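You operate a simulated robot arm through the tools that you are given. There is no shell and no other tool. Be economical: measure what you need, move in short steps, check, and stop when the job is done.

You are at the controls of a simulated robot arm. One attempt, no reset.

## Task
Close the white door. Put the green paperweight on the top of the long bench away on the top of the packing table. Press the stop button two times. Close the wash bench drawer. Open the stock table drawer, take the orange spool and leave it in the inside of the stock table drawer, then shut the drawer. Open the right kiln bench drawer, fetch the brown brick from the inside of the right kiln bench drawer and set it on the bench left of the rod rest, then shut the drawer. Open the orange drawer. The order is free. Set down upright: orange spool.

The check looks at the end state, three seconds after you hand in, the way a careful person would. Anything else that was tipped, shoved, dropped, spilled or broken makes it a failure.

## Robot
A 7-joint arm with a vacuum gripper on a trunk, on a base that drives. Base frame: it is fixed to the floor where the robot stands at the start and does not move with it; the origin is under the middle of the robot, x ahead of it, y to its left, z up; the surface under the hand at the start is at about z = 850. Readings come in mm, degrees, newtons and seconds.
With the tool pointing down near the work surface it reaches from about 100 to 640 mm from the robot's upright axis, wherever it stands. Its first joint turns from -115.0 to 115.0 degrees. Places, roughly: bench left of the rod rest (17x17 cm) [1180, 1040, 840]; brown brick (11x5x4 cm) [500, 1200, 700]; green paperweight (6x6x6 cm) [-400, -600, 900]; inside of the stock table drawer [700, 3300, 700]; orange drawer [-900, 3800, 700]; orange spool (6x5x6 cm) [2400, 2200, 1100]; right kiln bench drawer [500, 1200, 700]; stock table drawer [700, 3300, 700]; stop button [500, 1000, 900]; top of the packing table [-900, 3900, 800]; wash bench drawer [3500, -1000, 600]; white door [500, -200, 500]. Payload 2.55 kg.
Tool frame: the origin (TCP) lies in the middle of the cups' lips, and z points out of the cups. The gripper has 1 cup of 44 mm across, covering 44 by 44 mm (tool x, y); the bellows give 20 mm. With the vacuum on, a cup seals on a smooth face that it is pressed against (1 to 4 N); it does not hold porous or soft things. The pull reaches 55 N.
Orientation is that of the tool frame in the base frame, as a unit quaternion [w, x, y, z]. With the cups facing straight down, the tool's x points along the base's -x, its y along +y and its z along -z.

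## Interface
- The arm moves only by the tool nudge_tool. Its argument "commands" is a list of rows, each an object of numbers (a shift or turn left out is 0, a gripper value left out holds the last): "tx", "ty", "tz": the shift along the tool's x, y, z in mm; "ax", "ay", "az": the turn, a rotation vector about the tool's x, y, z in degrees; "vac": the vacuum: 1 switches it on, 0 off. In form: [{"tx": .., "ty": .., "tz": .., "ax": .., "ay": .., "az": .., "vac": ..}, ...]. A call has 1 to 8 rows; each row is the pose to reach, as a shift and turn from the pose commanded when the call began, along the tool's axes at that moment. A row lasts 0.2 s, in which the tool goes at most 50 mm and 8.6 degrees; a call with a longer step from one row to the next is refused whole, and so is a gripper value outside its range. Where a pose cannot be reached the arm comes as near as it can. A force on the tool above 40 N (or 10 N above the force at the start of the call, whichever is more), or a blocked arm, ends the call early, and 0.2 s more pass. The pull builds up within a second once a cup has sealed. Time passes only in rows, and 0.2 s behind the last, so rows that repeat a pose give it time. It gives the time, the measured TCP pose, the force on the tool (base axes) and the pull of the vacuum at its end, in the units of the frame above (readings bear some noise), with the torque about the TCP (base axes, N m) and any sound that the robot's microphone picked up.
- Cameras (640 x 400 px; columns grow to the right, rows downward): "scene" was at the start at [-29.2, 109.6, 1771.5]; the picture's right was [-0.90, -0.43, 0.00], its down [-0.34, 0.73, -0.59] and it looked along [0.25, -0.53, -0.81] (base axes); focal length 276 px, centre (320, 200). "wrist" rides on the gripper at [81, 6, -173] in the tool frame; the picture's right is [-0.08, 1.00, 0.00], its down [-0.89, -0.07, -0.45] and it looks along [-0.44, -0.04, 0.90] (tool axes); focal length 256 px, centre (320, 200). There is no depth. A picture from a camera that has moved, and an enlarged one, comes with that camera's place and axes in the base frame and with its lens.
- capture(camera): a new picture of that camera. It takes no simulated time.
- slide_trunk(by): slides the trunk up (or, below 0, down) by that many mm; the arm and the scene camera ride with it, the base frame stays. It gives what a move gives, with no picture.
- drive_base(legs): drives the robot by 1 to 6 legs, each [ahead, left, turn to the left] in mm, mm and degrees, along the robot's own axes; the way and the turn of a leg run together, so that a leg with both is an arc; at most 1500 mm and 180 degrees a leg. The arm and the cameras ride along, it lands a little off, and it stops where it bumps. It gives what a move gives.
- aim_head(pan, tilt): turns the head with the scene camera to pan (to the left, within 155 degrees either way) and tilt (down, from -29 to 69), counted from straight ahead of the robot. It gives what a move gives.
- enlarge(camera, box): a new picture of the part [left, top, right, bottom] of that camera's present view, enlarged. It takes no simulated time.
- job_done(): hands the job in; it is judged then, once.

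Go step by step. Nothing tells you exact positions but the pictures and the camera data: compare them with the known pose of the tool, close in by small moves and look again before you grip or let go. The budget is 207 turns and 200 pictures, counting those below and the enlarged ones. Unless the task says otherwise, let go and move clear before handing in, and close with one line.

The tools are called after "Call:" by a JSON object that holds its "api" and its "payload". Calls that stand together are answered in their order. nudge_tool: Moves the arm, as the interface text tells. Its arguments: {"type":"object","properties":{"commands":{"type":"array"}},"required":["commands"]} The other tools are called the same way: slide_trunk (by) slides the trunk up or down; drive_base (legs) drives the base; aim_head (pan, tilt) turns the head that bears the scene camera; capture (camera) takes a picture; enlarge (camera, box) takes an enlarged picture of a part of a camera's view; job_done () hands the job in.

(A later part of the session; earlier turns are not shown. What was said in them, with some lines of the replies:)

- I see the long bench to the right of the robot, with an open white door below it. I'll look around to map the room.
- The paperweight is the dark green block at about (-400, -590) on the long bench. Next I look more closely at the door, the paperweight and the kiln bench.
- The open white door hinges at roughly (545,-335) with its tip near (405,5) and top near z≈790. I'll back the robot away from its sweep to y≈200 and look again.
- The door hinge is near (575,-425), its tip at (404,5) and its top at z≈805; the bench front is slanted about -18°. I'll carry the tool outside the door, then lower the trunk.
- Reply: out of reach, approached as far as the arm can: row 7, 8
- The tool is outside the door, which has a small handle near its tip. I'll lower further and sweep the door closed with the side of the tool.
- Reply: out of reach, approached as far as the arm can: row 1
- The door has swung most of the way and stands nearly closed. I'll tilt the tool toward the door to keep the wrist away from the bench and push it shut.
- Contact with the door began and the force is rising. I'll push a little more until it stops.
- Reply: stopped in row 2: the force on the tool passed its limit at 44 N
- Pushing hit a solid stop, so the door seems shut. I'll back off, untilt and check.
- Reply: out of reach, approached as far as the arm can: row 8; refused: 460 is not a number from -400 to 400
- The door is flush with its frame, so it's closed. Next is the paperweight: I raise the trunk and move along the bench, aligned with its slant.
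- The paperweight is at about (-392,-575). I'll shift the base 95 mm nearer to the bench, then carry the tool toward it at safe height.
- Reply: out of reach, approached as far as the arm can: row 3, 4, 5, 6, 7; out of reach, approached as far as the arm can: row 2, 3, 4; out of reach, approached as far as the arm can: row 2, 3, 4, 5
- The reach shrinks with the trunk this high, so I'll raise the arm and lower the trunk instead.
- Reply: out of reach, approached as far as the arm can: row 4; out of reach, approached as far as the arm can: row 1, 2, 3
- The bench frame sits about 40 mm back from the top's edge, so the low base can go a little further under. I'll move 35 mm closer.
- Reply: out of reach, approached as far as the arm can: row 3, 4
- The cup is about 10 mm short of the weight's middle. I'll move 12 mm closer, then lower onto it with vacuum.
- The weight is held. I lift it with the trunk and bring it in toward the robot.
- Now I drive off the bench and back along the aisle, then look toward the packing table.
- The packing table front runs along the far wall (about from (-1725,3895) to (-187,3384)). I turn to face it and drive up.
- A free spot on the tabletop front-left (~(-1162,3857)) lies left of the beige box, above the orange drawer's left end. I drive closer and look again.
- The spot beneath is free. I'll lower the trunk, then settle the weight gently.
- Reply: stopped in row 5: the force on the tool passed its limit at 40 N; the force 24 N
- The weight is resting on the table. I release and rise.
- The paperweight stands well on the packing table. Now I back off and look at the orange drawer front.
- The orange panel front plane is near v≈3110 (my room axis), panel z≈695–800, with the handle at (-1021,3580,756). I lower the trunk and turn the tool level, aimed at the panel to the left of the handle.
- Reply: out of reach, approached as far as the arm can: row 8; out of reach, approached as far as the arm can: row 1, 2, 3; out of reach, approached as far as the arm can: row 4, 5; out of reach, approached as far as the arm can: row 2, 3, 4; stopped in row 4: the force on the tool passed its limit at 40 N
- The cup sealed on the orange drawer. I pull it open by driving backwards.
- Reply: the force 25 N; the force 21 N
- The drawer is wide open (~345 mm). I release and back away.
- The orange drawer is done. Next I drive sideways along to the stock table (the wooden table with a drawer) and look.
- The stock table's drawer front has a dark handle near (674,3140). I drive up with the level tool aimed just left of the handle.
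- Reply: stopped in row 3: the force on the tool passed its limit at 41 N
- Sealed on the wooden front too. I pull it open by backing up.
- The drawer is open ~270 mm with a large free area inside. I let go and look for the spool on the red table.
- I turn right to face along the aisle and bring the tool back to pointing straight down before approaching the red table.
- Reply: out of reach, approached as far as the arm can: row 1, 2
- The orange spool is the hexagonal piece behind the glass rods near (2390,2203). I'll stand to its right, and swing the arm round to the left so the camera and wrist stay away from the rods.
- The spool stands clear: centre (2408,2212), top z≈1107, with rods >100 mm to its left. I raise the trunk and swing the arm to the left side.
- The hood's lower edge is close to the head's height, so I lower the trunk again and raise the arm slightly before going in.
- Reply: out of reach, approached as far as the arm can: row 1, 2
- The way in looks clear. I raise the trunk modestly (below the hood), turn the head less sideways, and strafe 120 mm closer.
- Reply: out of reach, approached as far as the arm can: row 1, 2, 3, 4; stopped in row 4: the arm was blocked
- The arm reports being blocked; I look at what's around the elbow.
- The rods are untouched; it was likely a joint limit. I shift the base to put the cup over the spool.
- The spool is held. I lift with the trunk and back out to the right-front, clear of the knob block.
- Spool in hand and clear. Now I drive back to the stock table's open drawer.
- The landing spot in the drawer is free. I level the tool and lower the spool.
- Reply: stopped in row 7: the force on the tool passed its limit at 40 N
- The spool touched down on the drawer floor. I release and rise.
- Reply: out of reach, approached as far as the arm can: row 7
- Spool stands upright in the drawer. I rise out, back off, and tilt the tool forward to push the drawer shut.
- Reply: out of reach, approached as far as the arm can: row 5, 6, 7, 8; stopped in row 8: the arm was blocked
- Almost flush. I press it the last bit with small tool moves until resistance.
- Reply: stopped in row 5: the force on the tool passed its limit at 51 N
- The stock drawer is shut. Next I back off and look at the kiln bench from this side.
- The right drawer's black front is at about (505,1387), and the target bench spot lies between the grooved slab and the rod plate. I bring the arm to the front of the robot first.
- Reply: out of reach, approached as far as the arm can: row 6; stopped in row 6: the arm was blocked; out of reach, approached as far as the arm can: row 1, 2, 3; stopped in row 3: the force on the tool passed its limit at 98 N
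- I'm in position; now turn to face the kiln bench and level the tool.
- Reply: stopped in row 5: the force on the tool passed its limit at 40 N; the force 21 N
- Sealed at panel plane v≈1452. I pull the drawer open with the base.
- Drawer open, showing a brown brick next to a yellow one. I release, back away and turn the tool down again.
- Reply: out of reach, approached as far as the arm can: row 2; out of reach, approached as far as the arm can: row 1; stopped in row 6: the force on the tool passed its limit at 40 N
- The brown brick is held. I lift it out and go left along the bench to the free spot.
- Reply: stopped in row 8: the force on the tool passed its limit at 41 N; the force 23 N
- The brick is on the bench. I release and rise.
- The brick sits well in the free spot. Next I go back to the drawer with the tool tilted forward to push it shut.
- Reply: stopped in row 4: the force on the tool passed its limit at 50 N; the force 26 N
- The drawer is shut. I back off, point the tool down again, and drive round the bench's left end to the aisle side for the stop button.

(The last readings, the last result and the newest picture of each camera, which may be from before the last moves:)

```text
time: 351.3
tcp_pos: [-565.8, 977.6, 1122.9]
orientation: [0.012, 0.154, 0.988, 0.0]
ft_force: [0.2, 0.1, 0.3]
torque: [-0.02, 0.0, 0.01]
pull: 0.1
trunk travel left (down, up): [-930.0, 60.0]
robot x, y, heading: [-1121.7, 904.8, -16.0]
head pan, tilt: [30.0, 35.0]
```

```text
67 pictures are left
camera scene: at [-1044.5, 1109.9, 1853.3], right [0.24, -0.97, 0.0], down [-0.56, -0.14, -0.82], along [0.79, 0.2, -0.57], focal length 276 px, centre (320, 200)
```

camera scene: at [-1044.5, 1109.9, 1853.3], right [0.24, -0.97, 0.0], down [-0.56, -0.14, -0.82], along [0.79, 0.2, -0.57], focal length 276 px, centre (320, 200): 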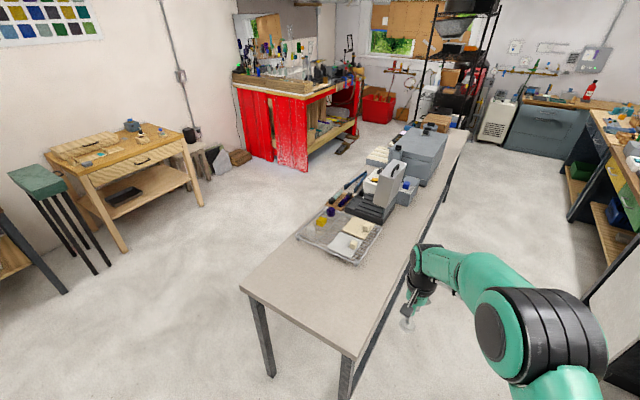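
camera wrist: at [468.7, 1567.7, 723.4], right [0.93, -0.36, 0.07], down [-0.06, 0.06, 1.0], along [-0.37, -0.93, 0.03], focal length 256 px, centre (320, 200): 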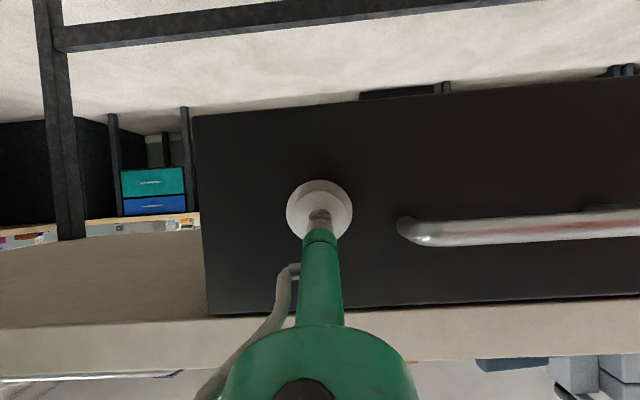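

Call:
{"api": "drive_base", "payload": {"legs": [[0, -170, -2.5], [800, 0, 0], [790, 0, 0]]}}

Call:
{"api": "aim_head", "payload": {"pan": 90, "tilt": 50}}

Call:
{"api": "capture", "payload": {"camera": "scene"}}

```text
time: 360.5
tcp_pos: [889.4, 248.0, 1122.0]
orientation: [0.012, 0.191, 0.982, -0.001]
ft_force: [-0.6, -1.0, 0.2]
torque: [0.02, 0.01, 0.01]
pull: 0.0
trunk travel left (down, up): [-930.0, 60.0]
robot x, y, heading: [330.7, 217.9, -20.4]
head pan, tilt: [30.0, 35.0]
```

```text
time: 361.8
tcp_pos: [888.7, 248.2, 1123.6]
orientation: [0.012, 0.191, 0.981, -0.001]
ft_force: [-0.3, 0.3, 0.5]
torque: [0.03, 0.01, 0.03]
pull: 0.2
trunk travel left (down, up): [-930.0, 60.0]
robot x, y, heading: [327.5, 213.1, -20.2]
head pan, tilt: [90.0, 50.0]
```

```text
66 pictures are left
camera scene: at [360.6, 472.6, 1831.6], right [0.94, -0.35, 0.0], down [-0.27, -0.72, -0.64], along [0.22, 0.6, -0.77], focal length 276 px, centre (320, 200)
```

scene: 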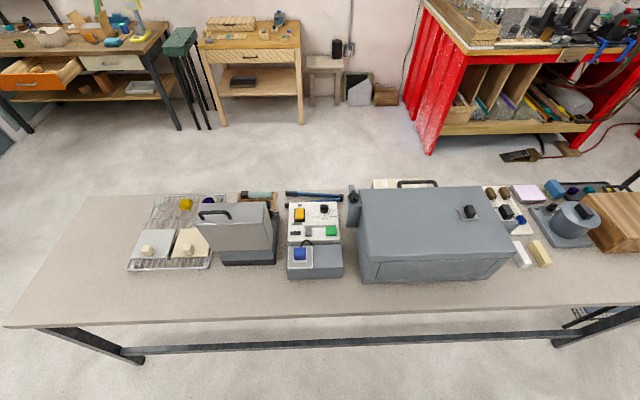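

Call:
{"api": "enlarge", "payload": {"camera": "scene", "box": [270, 185, 370, 290]}}

```text
3.81 times, centred on (320, 238) of scene
camera zoom: at [360.6, 472.6, 1831.6], right [0.94, -0.35, 0.0], down [-0.27, -0.72, -0.64], along [0.22, 0.6, -0.77], focal length 1053 px, centre (320, 57)
```

zoom: 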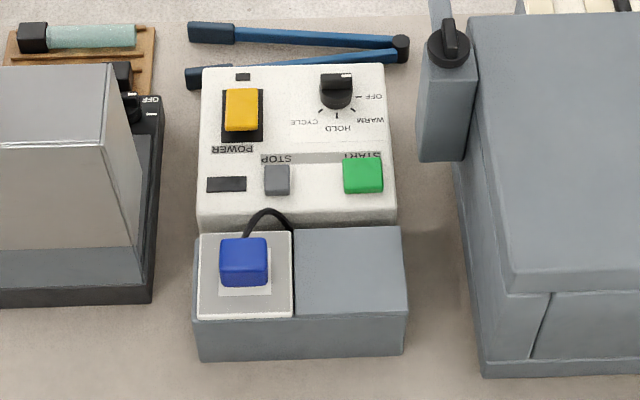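

The gray square is STOP, at about (520,1037,940), with labels confirming it. I swing the arm to the left side.

Call:
{"api": "nudge_tool", "payload": {"commands": [{"tx": 28, "ty": 34, "az": -5.6}, {"tx": 58, "ty": 65, "az": -11.2}, {"tx": 89, "ty": 93, "az": -16.8}, {"tx": 123, "ty": 118, "az": -22.4}, {"tx": 157, "ty": 140, "az": -28}, {"tx": 193, "ty": 158, "az": -33.6}, {"tx": 229, "ty": 174, "az": -39.2}, {"tx": 266, "ty": 186, "az": -44.8}]}}

Call:
{"api": "nudge_tool", "payload": {"commands": [{"tx": 19.2, "ty": 31.8, "az": -5.6}, {"tx": 41.3, "ty": 62.1, "az": -11.2}, {"tx": 65.4, "ty": 88.9, "az": -16.8}, {"tx": 91, "ty": 114.3, "az": -22.4}, {"tx": 117.9, "ty": 136.8, "az": -28}, {"tx": 145.6, "ty": 155.8, "az": -33.6}, {"tx": 175.4, "ty": 172.7, "az": -39.2}, {"tx": 204.4, "ty": 186, "az": -44.8}]}}

Call:
{"api": "drive_base", "payload": {"legs": [[-40, 0, 1.7], [0, 300, 0]]}}

Call:
{"api": "capture", "payload": {"camera": "wrist"}}

Call:
{"api": "capture", "payload": {"camera": "scene"}}

```text
time: 363.6
tcp_pos: [711.6, 520.3, 1117.3]
orientation: [0.011, -0.198, 0.98, -0.007]
ft_force: [-1.0, -0.1, -0.2]
torque: [0.0, -0.03, -0.04]
pull: 0.2
trunk travel left (down, up): [-930.0, 60.0]
robot x, y, heading: [326.3, 212.8, -20.3]
head pan, tilt: [90.0, 50.0]
```

```text
time: 365.4
tcp_pos: [449.1, 612.4, 1111.7]
orientation: [0.008, -0.557, 0.83, -0.009]
ft_force: [0.3, -0.1, 0.5]
torque: [-0.02, -0.01, 0.04]
pull: 0.0
trunk travel left (down, up): [-930.0, 60.0]
robot x, y, heading: [328.2, 213.6, -20.1]
head pan, tilt: [90.0, 50.0]
```

```text
time: 367.9
tcp_pos: [496.8, 912.9, 1111.4]
orientation: [0.008, -0.568, 0.823, -0.009]
ft_force: [0.3, 0.2, 0.5]
torque: [-0.03, -0.04, 0.0]
pull: 0.1
trunk travel left (down, up): [-930.0, 60.0]
robot x, y, heading: [385.3, 511.5, -18.7]
head pan, tilt: [90.0, 50.0]
```

```text
64 pictures are left
camera wrist: at [458.5, 839.6, 1284.8], right [-0.9, 0.43, -0.02], down [0.37, 0.81, 0.45], along [0.21, 0.4, -0.89], focal length 256 px, centre (320, 200)
```

wrist: 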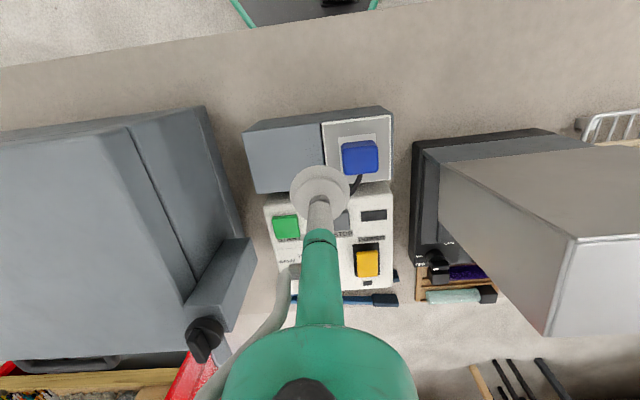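

```text
63 pictures are left
camera scene: at [409.8, 770.8, 1831.6], right [0.95, -0.32, 0.0], down [-0.24, -0.73, -0.64], along [0.2, 0.61, -0.77], focal length 276 px, centre (320, 200)
```

scene: 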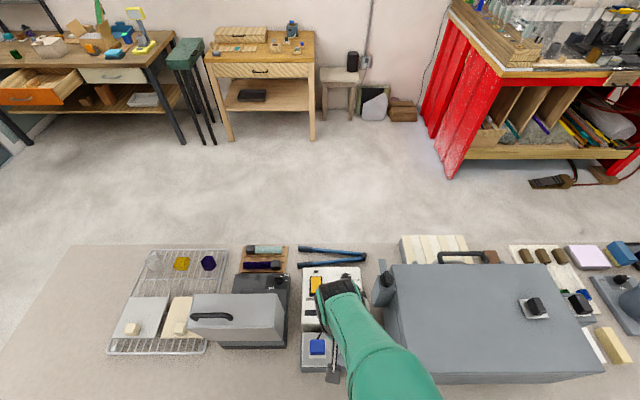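

Call:
{"api": "drive_base", "payload": {"legs": [[0, 38, 0]]}}

Call:
{"api": "nudge_tool", "payload": {"commands": [{"tx": -31, "ty": 7, "tz": 15}, {"tx": -62, "ty": 14, "tz": 40}, {"tx": -92, "ty": 21, "tz": 75}, {"tx": -92, "ty": 21, "tz": 110}]}}

Call:
{"api": "capture", "payload": {"camera": "wrist"}}

```text
time: 368.8
tcp_pos: [502.7, 927.4, 1112.0]
orientation: [0.008, -0.569, 0.822, -0.01]
ft_force: [0.8, 1.2, 0.1]
torque: [-0.03, -0.01, -0.01]
pull: 0.1
trunk travel left (down, up): [-930.0, 60.0]
robot x, y, heading: [389.2, 519.6, -18.3]
head pan, tilt: [90.0, 50.0]
stopped in leg 1: the robot was blocked; the commanded pose is now the measured one
```

```text
time: 369.8
tcp_pos: [516.5, 1017.4, 1002.7]
orientation: [0.009, -0.568, 0.823, -0.009]
ft_force: [-0.4, 0.7, 1.8]
torque: [0.0, 0.04, 0.04]
pull: 0.0
trunk travel left (down, up): [-930.0, 60.0]
robot x, y, heading: [391.7, 521.5, -18.3]
head pan, tilt: [90.0, 50.0]
```

```text
62 pictures are left
camera wrist: at [477.6, 944.8, 1176.4], right [-0.9, 0.43, -0.02], down [0.37, 0.81, 0.45], along [0.21, 0.4, -0.89], focal length 256 px, centre (320, 200)
```

wrist: 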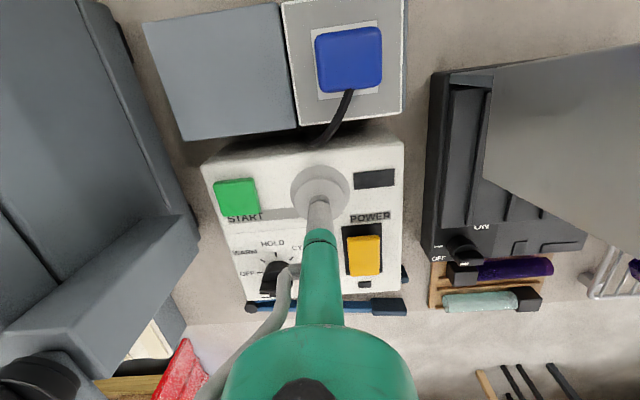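

Call:
{"api": "nudge_tool", "payload": {"commands": [{"tx": -20, "tz": 10}, {"tx": -20, "tz": 25}, {"tx": -20, "tz": 35}]}}

Call:
{"api": "capture", "payload": {"camera": "wrist"}}

Call:
{"api": "capture", "payload": {"camera": "scene"}}

```text
time: 370.6
tcp_pos: [523.0, 1038.1, 967.7]
orientation: [0.009, -0.568, 0.823, -0.009]
ft_force: [-0.6, 0.9, 0.2]
torque: [0.0, 0.0, 0.06]
pull: 0.0
trunk travel left (down, up): [-930.0, 60.0]
robot x, y, heading: [389.7, 523.8, -18.7]
head pan, tilt: [90.0, 50.0]
```

```text
61 pictures are left
camera wrist: at [485.7, 964.5, 1140.3], right [-0.9, 0.43, -0.02], down [0.37, 0.81, 0.45], along [0.21, 0.4, -0.89], focal length 256 px, centre (320, 200)
```

wrist: 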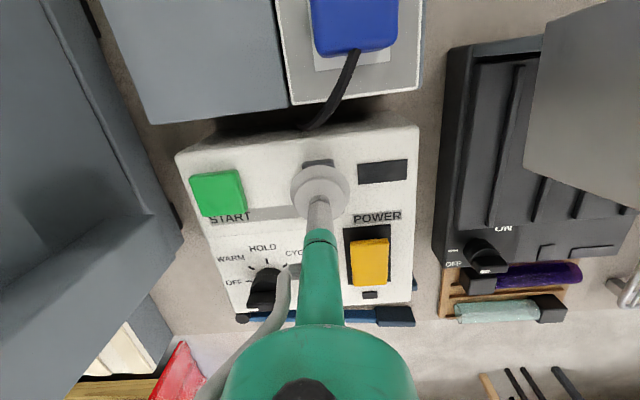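

```text
60 pictures are left
camera scene: at [414.4, 784.4, 1831.5], right [0.95, -0.32, 0.0], down [-0.24, -0.73, -0.64], along [0.2, 0.61, -0.77], focal length 276 px, centre (320, 200)
```

scene: 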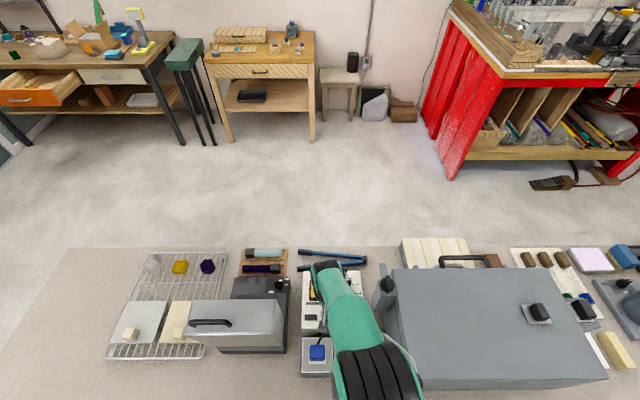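

The cup is centred above STOP. First press.

Call:
{"api": "nudge_tool", "payload": {"commands": [{"tz": 8}, {"tz": 16}, {"tz": 22}, {"tz": 27}, {"tz": 32}, {"tz": 37}]}}

Call:
{"api": "enlarge", "payload": {"camera": "wrist", "box": [240, 110, 400, 260]}}

```text
time: 372.0
tcp_pos: [525.7, 1037.6, 930.6]
orientation: [0.009, -0.568, 0.823, -0.008]
ft_force: [0.8, -0.4, 3.7]
torque: [-0.01, 0.04, 0.01]
pull: 0.1
trunk travel left (down, up): [-930.0, 60.0]
robot x, y, heading: [393.0, 523.0, -18.4]
head pan, tilt: [90.0, 50.0]
heard: click
```

```text
2.67 times, centred on (320, 185) of wrist
camera zoom: at [487.4, 964.1, 1104.3], right [-0.9, 0.43, -0.02], down [0.37, 0.81, 0.45], along [0.21, 0.4, -0.89], focal length 683 px, centre (320, 240)
```

zoom: 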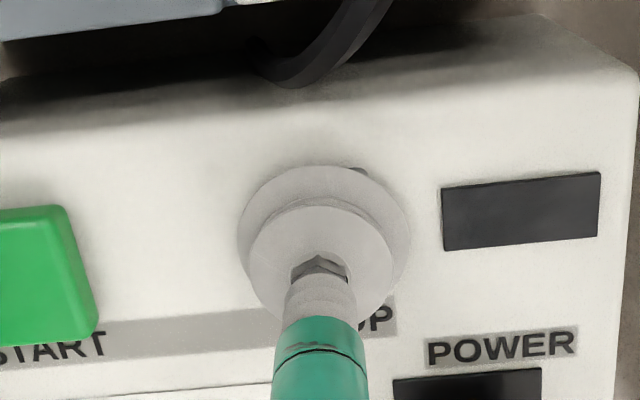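

A click was heard: one press. I lift off fully, then press again.

Call:
{"api": "nudge_tool", "payload": {"commands": [{"tz": -6}, {"tz": -14}, {"tz": -24}, {"tz": -30}, {"tz": -30}]}}

Call:
{"api": "nudge_tool", "payload": {"commands": [{"tz": 8}, {"tz": 14}, {"tz": 20}, {"tz": 25}, {"tz": 30}]}}

```text
time: 373.2
tcp_pos: [525.3, 1037.2, 962.7]
orientation: [0.008, -0.569, 0.822, -0.009]
ft_force: [0.4, 0.0, 0.3]
torque: [0.01, 0.01, -0.03]
pull: 0.1
trunk travel left (down, up): [-930.0, 60.0]
robot x, y, heading: [388.8, 523.6, -18.5]
head pan, tilt: [90.0, 50.0]
```

```text
time: 374.4
tcp_pos: [524.9, 1036.7, 931.4]
orientation: [0.009, -0.569, 0.822, -0.009]
ft_force: [-0.1, 0.0, 4.7]
torque: [0.0, 0.01, 0.02]
pull: 0.1
trunk travel left (down, up): [-930.0, 60.0]
robot x, y, heading: [390.7, 528.2, -18.3]
head pan, tilt: [90.0, 50.0]
heard: click
```

Two clicks, two presses. I lift clear and leave, heading down the aisle to the wash bench.

Call:
{"api": "nudge_tool", "payload": {"commands": [{"tz": -20}, {"tz": -60}, {"tz": -100, "tx": 10}, {"tz": -140, "tx": 30}, {"tz": -170, "tx": 60}, {"tz": -175, "tx": 95}]}}

Call:
{"api": "drive_base", "payload": {"legs": [[0, -270, 0]]}}

Call:
{"api": "aim_head", "payload": {"pan": -5, "tilt": 20}}

Call:
{"api": "capture", "payload": {"camera": "scene"}}

Call:
{"api": "capture", "payload": {"camera": "wrist"}}

```text
time: 375.8
tcp_pos: [488.2, 946.3, 1105.6]
orientation: [0.009, -0.569, 0.823, -0.009]
ft_force: [0.2, -0.9, -0.4]
torque: [0.0, 0.05, 0.02]
pull: 0.1
trunk travel left (down, up): [-930.0, 60.0]
robot x, y, heading: [395.4, 525.9, -18.6]
head pan, tilt: [90.0, 50.0]
```

```text
time: 377.7
tcp_pos: [404.1, 695.6, 1104.4]
orientation: [0.009, -0.568, 0.823, -0.008]
ft_force: [-0.2, 0.4, 0.5]
torque: [0.04, -0.04, 0.04]
pull: 0.0
trunk travel left (down, up): [-930.0, 60.0]
robot x, y, heading: [306.6, 269.6, -18.5]
head pan, tilt: [90.0, 50.0]
```

```text
time: 379.4
tcp_pos: [404.0, 695.6, 1103.9]
orientation: [0.009, -0.568, 0.823, -0.009]
ft_force: [0.0, -0.2, -0.3]
torque: [-0.01, 0.02, 0.0]
pull: 0.1
trunk travel left (down, up): [-930.0, 60.0]
robot x, y, heading: [308.8, 278.5, -18.5]
head pan, tilt: [-5.0, 20.0]
```

```text
58 pictures are left
camera scene: at [390.6, 420.6, 1877.2], right [-0.4, -0.92, 0.0], down [-0.31, 0.14, -0.94], along [0.86, -0.37, -0.34], focal length 276 px, centre (320, 200)
```

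scene: 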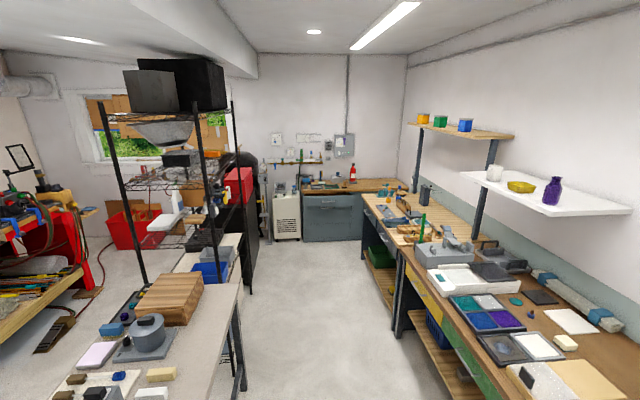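

```text
57 pictures are left
camera wrist: at [366.2, 622.9, 1278.1], right [-0.9, 0.43, -0.02], down [0.37, 0.81, 0.45], along [0.21, 0.4, -0.89], focal length 256 px, centre (320, 200)
```

wrist: 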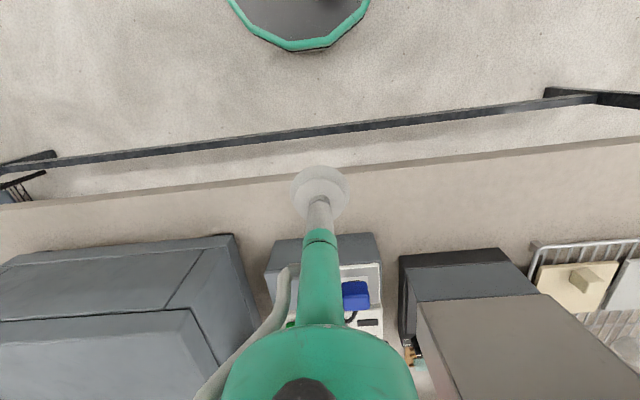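

Call:
{"api": "enlarge", "payload": {"camera": "scene", "box": [230, 130, 430, 270]}}

```text
2.86 times, centred on (330, 200) of scene
camera zoom: at [390.6, 420.6, 1877.2], right [-0.4, -0.92, 0.0], down [-0.31, 0.14, -0.94], along [0.86, -0.37, -0.34], focal length 790 px, centre (291, 200)
```

zoom: 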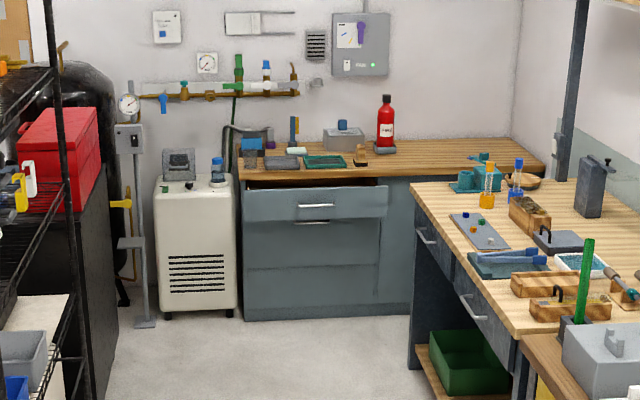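

The wash bench's top drawer stands open at the far end of the aisle, front near (3412,-1000,650). I swing the arm to the front and drive up to it.

Call:
{"api": "nudge_tool", "payload": {"commands": [{"tx": -7, "ty": -37, "az": 5.6}, {"tx": -10, "ty": -75, "az": 11.2}, {"tx": -10, "ty": -114, "az": 16.8}, {"tx": -6, "ty": -153, "az": 22.4}, {"tx": 1, "ty": -191, "az": 28}, {"tx": 12, "ty": -230, "az": 33.6}, {"tx": 25, "ty": -267, "az": 39.2}, {"tx": 43, "ty": -304, "az": 44.8}]}}

Call:
{"api": "nudge_tool", "payload": {"commands": [{"tx": -10.5, "ty": -39, "az": 5.6}, {"tx": -16, "ty": -80, "az": 11.2}, {"tx": -19.4, "ty": -121.8, "az": 16.8}, {"tx": -18.5, "ty": -163.5, "az": 22.4}, {"tx": -14.1, "ty": -206, "az": 28}, {"tx": -6.2, "ty": -247.7, "az": 33.6}, {"tx": 6, "ty": -289.3, "az": 39.2}, {"tx": 21.7, "ty": -330.3, "az": 44.8}]}}

Call:
{"api": "drive_base", "payload": {"legs": [[0, -130, 0], [900, 0, 0], [900, 0, 0], [300, 0, 0]]}}

Call:
{"api": "aim_head", "payload": {"pan": -5, "tilt": 35}}

Call:
{"api": "capture", "payload": {"camera": "scene"}}

```text
time: 381.2
tcp_pos: [675.1, 548.4, 1111.8]
orientation: [0.011, -0.211, 0.977, -0.004]
ft_force: [0.6, 1.2, -0.1]
torque: [0.01, 0.03, 0.0]
pull: 0.0
trunk travel left (down, up): [-930.0, 60.0]
robot x, y, heading: [307.8, 269.5, -18.5]
head pan, tilt: [-5.0, 20.0]
```

```text
time: 383.0
tcp_pos: [789.5, 235.8, 1113.1]
orientation: [0.012, 0.178, 0.984, 0.0]
ft_force: [-0.1, -0.5, 0.5]
torque: [0.03, -0.03, 0.01]
pull: 0.0
trunk travel left (down, up): [-930.0, 60.0]
robot x, y, heading: [310.0, 272.6, -18.7]
head pan, tilt: [-5.0, 20.0]
```

```text
time: 394.5
tcp_pos: [2732.1, -512.5, 1113.4]
orientation: [0.013, 0.166, 0.986, 0.0]
ft_force: [-0.2, -0.8, 0.4]
torque: [0.01, 0.0, -0.01]
pull: 0.0
trunk travel left (down, up): [-930.0, 60.0]
robot x, y, heading: [2248.1, -486.7, -17.5]
head pan, tilt: [-5.0, 20.0]
```

```text
time: 395.3
tcp_pos: [2731.4, -512.1, 1114.5]
orientation: [0.012, 0.166, 0.986, 0.0]
ft_force: [0.6, 0.0, -0.5]
torque: [0.0, -0.01, 0.01]
pull: 0.1
trunk travel left (down, up): [-930.0, 60.0]
robot x, y, heading: [2249.5, -487.4, -17.4]
head pan, tilt: [-5.0, 35.0]
```

```text
55 pictures are left
camera scene: at [2324.2, -335.3, 1853.4], right [-0.38, -0.93, 0.0], down [-0.53, 0.22, -0.82], along [0.76, -0.31, -0.57], focal length 276 px, centre (320, 200)
```

scene: 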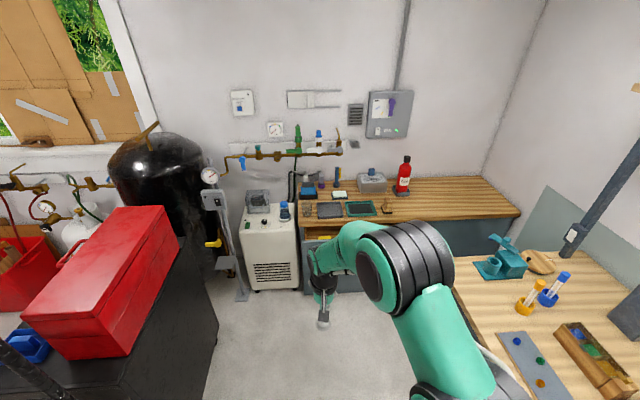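

Call:
{"api": "slide_trunk", "payload": {"by": -400}}

Call:
{"api": "nudge_tool", "payload": {"commands": [{"ay": -8.4}, {"ay": -16.8}, {"ay": -25.2}, {"ay": -33.6}, {"ay": -42}, {"ay": -50.4}, {"ay": -58.8}, {"ay": -65}]}}

Call:
{"api": "capture", "payload": {"camera": "wrist"}}

Call:
{"api": "capture", "payload": {"camera": "scene"}}

```text
time: 399.1
tcp_pos: [2731.9, -512.0, 713.8]
orientation: [0.013, 0.165, 0.986, -0.001]
ft_force: [-0.2, -0.4, -0.2]
torque: [-0.01, -0.01, 0.04]
pull: 0.0
trunk travel left (down, up): [-530.0, 460.0]
robot x, y, heading: [2245.7, -489.2, -17.5]
head pan, tilt: [-5.0, 35.0]
```

```text
time: 400.9
tcp_pos: [2731.8, -512.0, 715.1]
orientation: [0.519, 0.141, 0.839, -0.084]
ft_force: [0.9, 1.0, -0.2]
torque: [0.0, 0.0, 0.04]
pull: 0.1
out of reach, approached as far as the arm can: row 8
trunk travel left (down, up): [-530.0, 460.0]
robot x, y, heading: [2252.1, -487.9, -17.3]
head pan, tilt: [-5.0, 35.0]
```

```text
54 pictures are left
camera wrist: at [2554.0, -443.7, 720.6], right [0.36, 0.93, 0.08], down [-0.02, -0.07, 1.0], along [0.93, -0.36, 0.0], focal length 256 px, centre (320, 200)
```

wrist: 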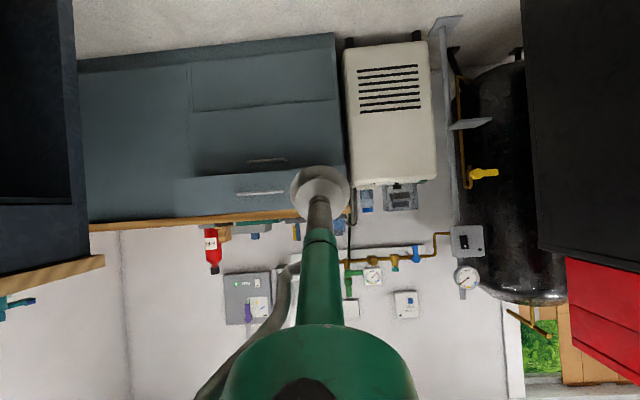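

```text
53 pictures are left
camera scene: at [2324.3, -335.5, 1453.4], right [-0.38, -0.93, 0.0], down [-0.53, 0.22, -0.82], along [0.76, -0.31, -0.57], focal length 276 px, centre (320, 200)
```

scene: 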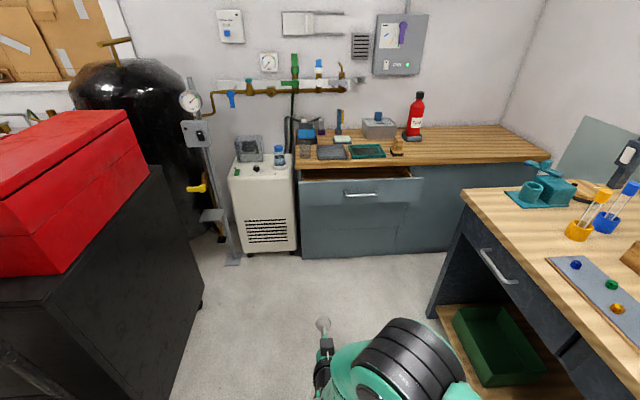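

The drawer front is at u≈3470 with its handle at v≈145, z≈680. I'll push just left of the handle.

Call:
{"api": "slide_trunk", "payload": {"by": -20}}

Call:
{"api": "drive_base", "payload": {"legs": [[560, -80, -1]]}}

Call:
{"api": "capture", "payload": {"camera": "wrist"}}

Call:
{"api": "capture", "payload": {"camera": "scene"}}

```text
time: 401.6
tcp_pos: [2731.2, -513.4, 693.5]
orientation: [0.518, 0.142, 0.839, -0.085]
ft_force: [-0.3, -0.3, -0.5]
torque: [0.0, 0.01, 0.0]
pull: 0.0
trunk travel left (down, up): [-510.0, 480.0]
robot x, y, heading: [2247.4, -488.1, -17.1]
head pan, tilt: [-5.0, 35.0]
```

```text
time: 404.8
tcp_pos: [3239.0, -775.0, 694.4]
orientation: [0.517, 0.154, 0.837, -0.093]
ft_force: [1.1, -0.1, -1.0]
torque: [0.0, -0.03, 0.0]
pull: 0.1
trunk travel left (down, up): [-510.0, 480.0]
robot x, y, heading: [2756.6, -738.4, -18.7]
head pan, tilt: [-5.0, 35.0]
```

```text
52 pictures are left
camera wrist: at [3063.7, -702.7, 700.7], right [0.39, 0.92, 0.07], down [-0.02, -0.07, 1.0], along [0.92, -0.39, -0.01], focal length 256 px, centre (320, 200)
```

wrist: 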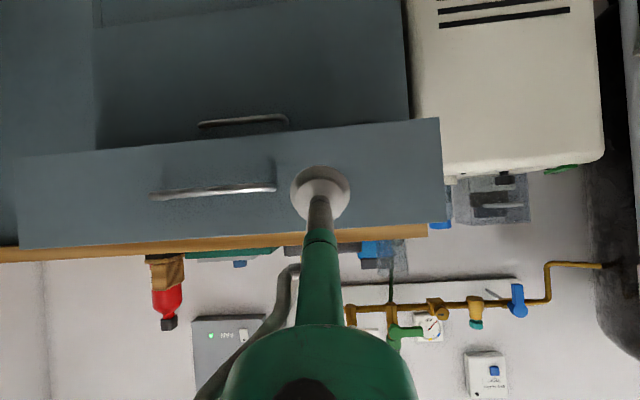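

```text
51 pictures are left
camera scene: at [2837.5, -587.8, 1433.4], right [-0.41, -0.91, 0.0], down [-0.52, 0.23, -0.82], along [0.75, -0.33, -0.57], focal length 276 px, centre (320, 200)
```

scene: 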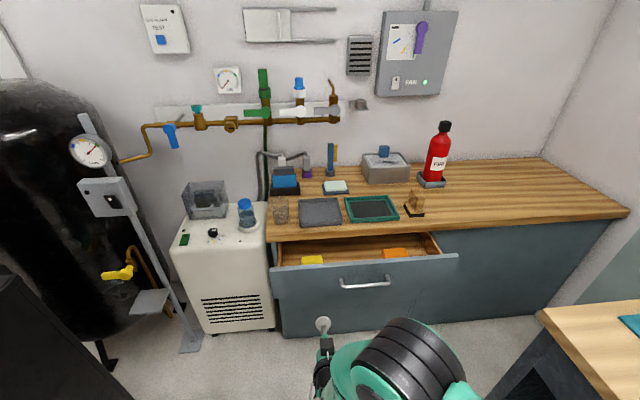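

Call:
{"api": "drive_base", "payload": {"legs": [[110, 0, 0]]}}

Call:
{"api": "drive_base", "payload": {"legs": [[60, 0, 0]]}}

Call:
{"api": "capture", "payload": {"camera": "scene"}}

```text
time: 406.0
tcp_pos: [3343.8, -812.1, 693.5]
orientation: [0.516, 0.155, 0.838, -0.093]
ft_force: [0.4, -0.4, -0.4]
torque: [0.03, 0.02, 0.03]
pull: 0.0
trunk travel left (down, up): [-510.0, 480.0]
robot x, y, heading: [2862.7, -772.6, -18.7]
head pan, tilt: [-5.0, 35.0]
```

```text
time: 407.0
tcp_pos: [3400.0, -830.4, 693.7]
orientation: [0.517, 0.155, 0.837, -0.093]
ft_force: [-0.1, 0.3, 0.5]
torque: [0.01, -0.02, 0.02]
pull: 0.1
trunk travel left (down, up): [-510.0, 480.0]
robot x, y, heading: [2920.1, -791.8, -19.0]
head pan, tilt: [-5.0, 35.0]
```

```text
50 pictures are left
camera scene: at [2999.3, -643.3, 1433.3], right [-0.41, -0.91, 0.0], down [-0.52, 0.23, -0.82], along [0.75, -0.33, -0.57], focal length 276 px, centre (320, 200)
```

scene: 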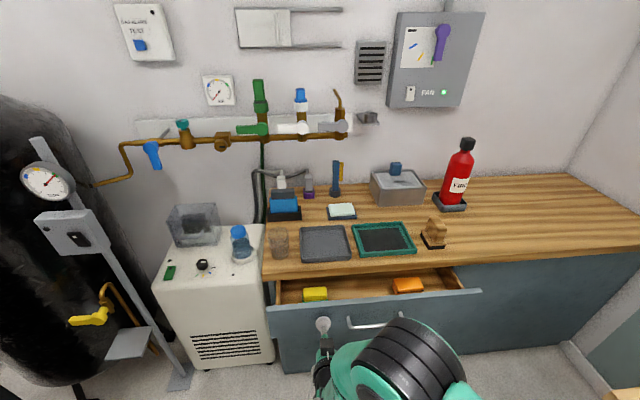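

Call:
{"api": "drive_base", "payload": {"legs": [[60, 0, 0]]}}

Call:
{"api": "drive_base", "payload": {"legs": [[50, 0, 0]]}}

Call:
{"api": "capture", "payload": {"camera": "scene"}}

```text
time: 407.9
tcp_pos: [3457.2, -850.2, 693.2]
orientation: [0.516, 0.154, 0.837, -0.093]
ft_force: [0.1, 0.4, -0.2]
torque: [0.0, 0.0, -0.02]
pull: 0.0
trunk travel left (down, up): [-510.0, 480.0]
robot x, y, heading: [2974.7, -814.1, -18.8]
head pan, tilt: [-5.0, 35.0]
```

```text
time: 408.9
tcp_pos: [3504.9, -867.6, 694.8]
orientation: [0.517, 0.154, 0.837, -0.092]
ft_force: [-0.1, -0.3, -0.5]
torque: [-0.04, -0.01, -0.01]
pull: 0.0
trunk travel left (down, up): [-510.0, 480.0]
robot x, y, heading: [3021.3, -825.7, -19.1]
head pan, tilt: [-5.0, 35.0]
```

```text
49 pictures are left
camera scene: at [3103.6, -679.1, 1433.3], right [-0.41, -0.91, 0.0], down [-0.52, 0.23, -0.82], along [0.75, -0.33, -0.57], focal length 276 px, centre (320, 200)
```

scene: 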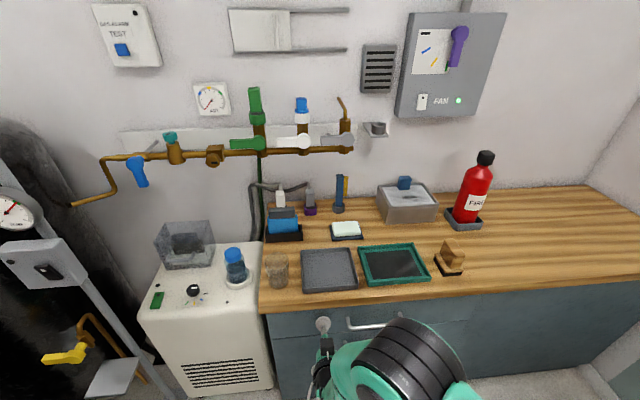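

Almost closed. A final press with small tool moves until it stops.

Call:
{"api": "nudge_tool", "payload": {"commands": [{"tz": 9, "tx": -4}, {"tz": 18, "tx": -9}, {"tz": 27, "tx": -13}, {"tz": 36, "tx": -18}, {"tz": 45, "tx": -22}, {"tz": 54, "tx": -27}]}}

Call:
{"api": "capture", "payload": {"camera": "scene"}}

```text
time: 410.0
tcp_pos: [3535.6, -880.3, 687.6]
orientation: [0.508, 0.152, 0.842, -0.095]
ft_force: [-12.8, 3.6, 4.7]
torque: [-0.11, -0.4, 0.07]
pull: 0.0
trunk travel left (down, up): [-510.0, 480.0]
robot x, y, heading: [3020.3, -828.2, -19.0]
head pan, tilt: [-5.0, 35.0]
stopped in row 5: the force on the tool passed its limit at 44 N (the readings are from after the stop); the commanded pose is now the measured one
```

```text
48 pictures are left
camera scene: at [3100.0, -678.0, 1433.7], right [-0.41, -0.91, 0.0], down [-0.52, 0.23, -0.82], along [0.75, -0.33, -0.57], focal length 276 px, centre (320, 200)
```

scene: 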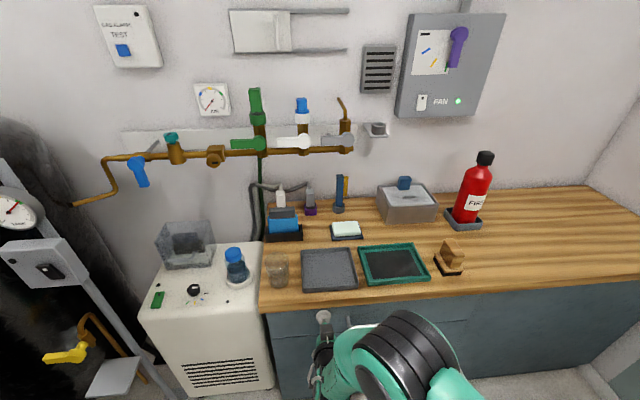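

I back off and check that it stays shut, plus look over the rest.

Call:
{"api": "drive_base", "payload": {"legs": [[-600, 0, 0]]}}

Call:
{"api": "capture", "payload": {"camera": "wrist"}}

Call:
{"api": "drive_base", "payload": {"legs": [[-1000, 60, 0]]}}

Call:
{"api": "slide_trunk", "payload": {"by": 380}}

Call:
{"api": "aim_head", "payload": {"pan": 100, "tilt": 35}}

Call:
{"api": "capture", "payload": {"camera": "scene"}}

Call:
{"api": "aim_head", "payload": {"pan": -130, "tilt": 35}}

Call:
{"api": "capture", "payload": {"camera": "scene"}}

```text
time: 413.4
tcp_pos: [2962.9, -683.9, 686.7]
orientation: [0.51, 0.15, 0.842, -0.093]
ft_force: [-0.1, -0.4, -0.1]
torque: [-0.02, -0.01, 0.01]
pull: 0.0
trunk travel left (down, up): [-510.0, 480.0]
robot x, y, heading: [2446.4, -632.0, -18.6]
head pan, tilt: [-5.0, 35.0]
```

```text
47 pictures are left
camera wrist: at [2787.5, -612.0, 696.3], right [0.38, 0.92, 0.07], down [-0.01, -0.07, 1.0], along [0.92, -0.38, -0.02], focal length 256 px, centre (320, 200)
```

wrist: 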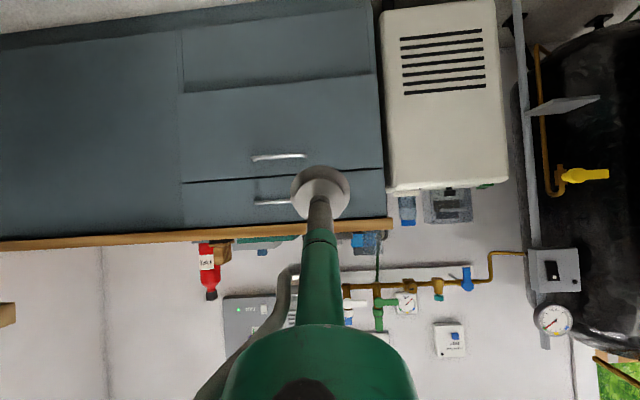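

```text
time: 418.6
tcp_pos: [2032.5, -306.2, 686.9]
orientation: [0.509, 0.157, 0.841, -0.097]
ft_force: [-0.3, 0.4, 0.0]
torque: [0.0, 0.07, 0.01]
pull: 0.1
trunk travel left (down, up): [-510.0, 480.0]
robot x, y, heading: [1516.1, -247.5, -19.6]
head pan, tilt: [-5.0, 35.0]
```

```text
time: 422.3
tcp_pos: [2031.0, -306.0, 1067.7]
orientation: [0.508, 0.157, 0.841, -0.097]
ft_force: [-0.1, 0.0, 1.3]
torque: [0.0, 0.03, 0.0]
pull: 0.1
trunk travel left (down, up): [-890.0, 100.0]
robot x, y, heading: [1520.9, -247.8, -19.5]
head pan, tilt: [-5.0, 35.0]
```

```text
time: 424.1
tcp_pos: [2031.9, -305.3, 1066.0]
orientation: [0.508, 0.157, 0.841, -0.097]
ft_force: [-0.1, 0.0, -0.4]
torque: [-0.01, 0.0, 0.02]
pull: 0.1
trunk travel left (down, up): [-890.0, 100.0]
robot x, y, heading: [1518.0, -248.8, -19.6]
head pan, tilt: [100.0, 35.0]
```

```text
46 pictures are left
camera scene: at [1532.9, 26.0, 1813.3], right [0.99, -0.17, 0.0], down [-0.1, -0.57, -0.82], along [0.14, 0.81, -0.57], focal length 276 px, centre (320, 200)
```

scene: 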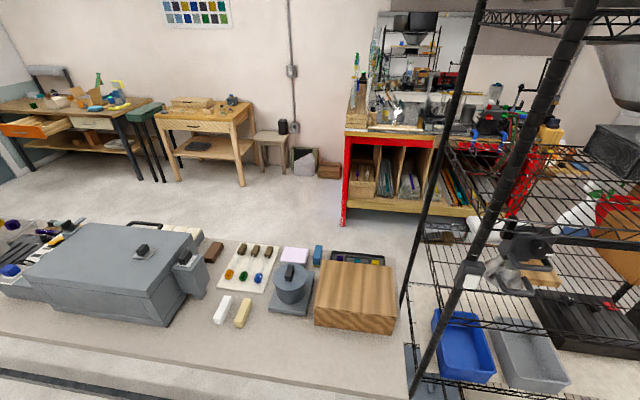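

```text
time: 427.4
tcp_pos: [2031.4, -305.2, 1066.2]
orientation: [0.508, 0.157, 0.841, -0.097]
ft_force: [0.3, -0.4, 0.5]
torque: [-0.01, 0.01, 0.01]
pull: 0.1
trunk travel left (down, up): [-890.0, 100.0]
robot x, y, heading: [1517.9, -247.9, -19.6]
head pan, tilt: [-130.0, 35.0]
```

```text
45 pictures are left
camera scene: at [1442.1, -105.4, 1813.4], right [-0.51, 0.86, 0.0], down [0.49, 0.29, -0.82], along [-0.71, -0.41, -0.57], focal length 276 px, centre (320, 200)
```

scene: 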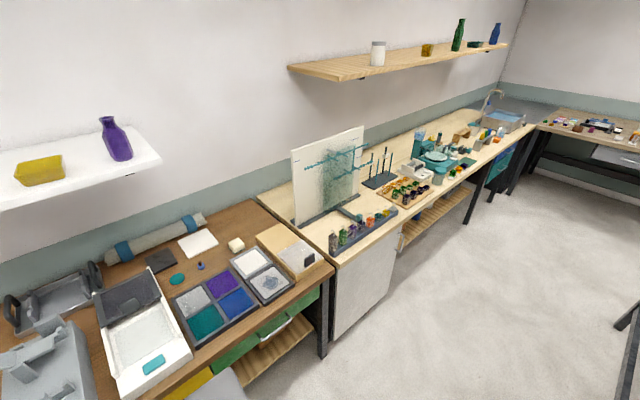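

All is in its asked end state: the door and all three drawers shut, the orange drawer open, the paperweight, spool and brick placed, and STOP clicked twice. The arm is clear, so I hand in.

Call:
{"api": "job_done", "payload": {}}

```text
The job is handed in.
```

All seven parts of the job are done and handed in: white door, wash bench drawer, stock table drawer and right kiln bench drawer are shut, the orange drawer is open, the paperweight is on the packing table, the spool is upright in the stock table drawer, the brick is between the grooved slab and the rod plate (which I took as left of the rod rest), and STOP was pressed twice (two clicks heard).
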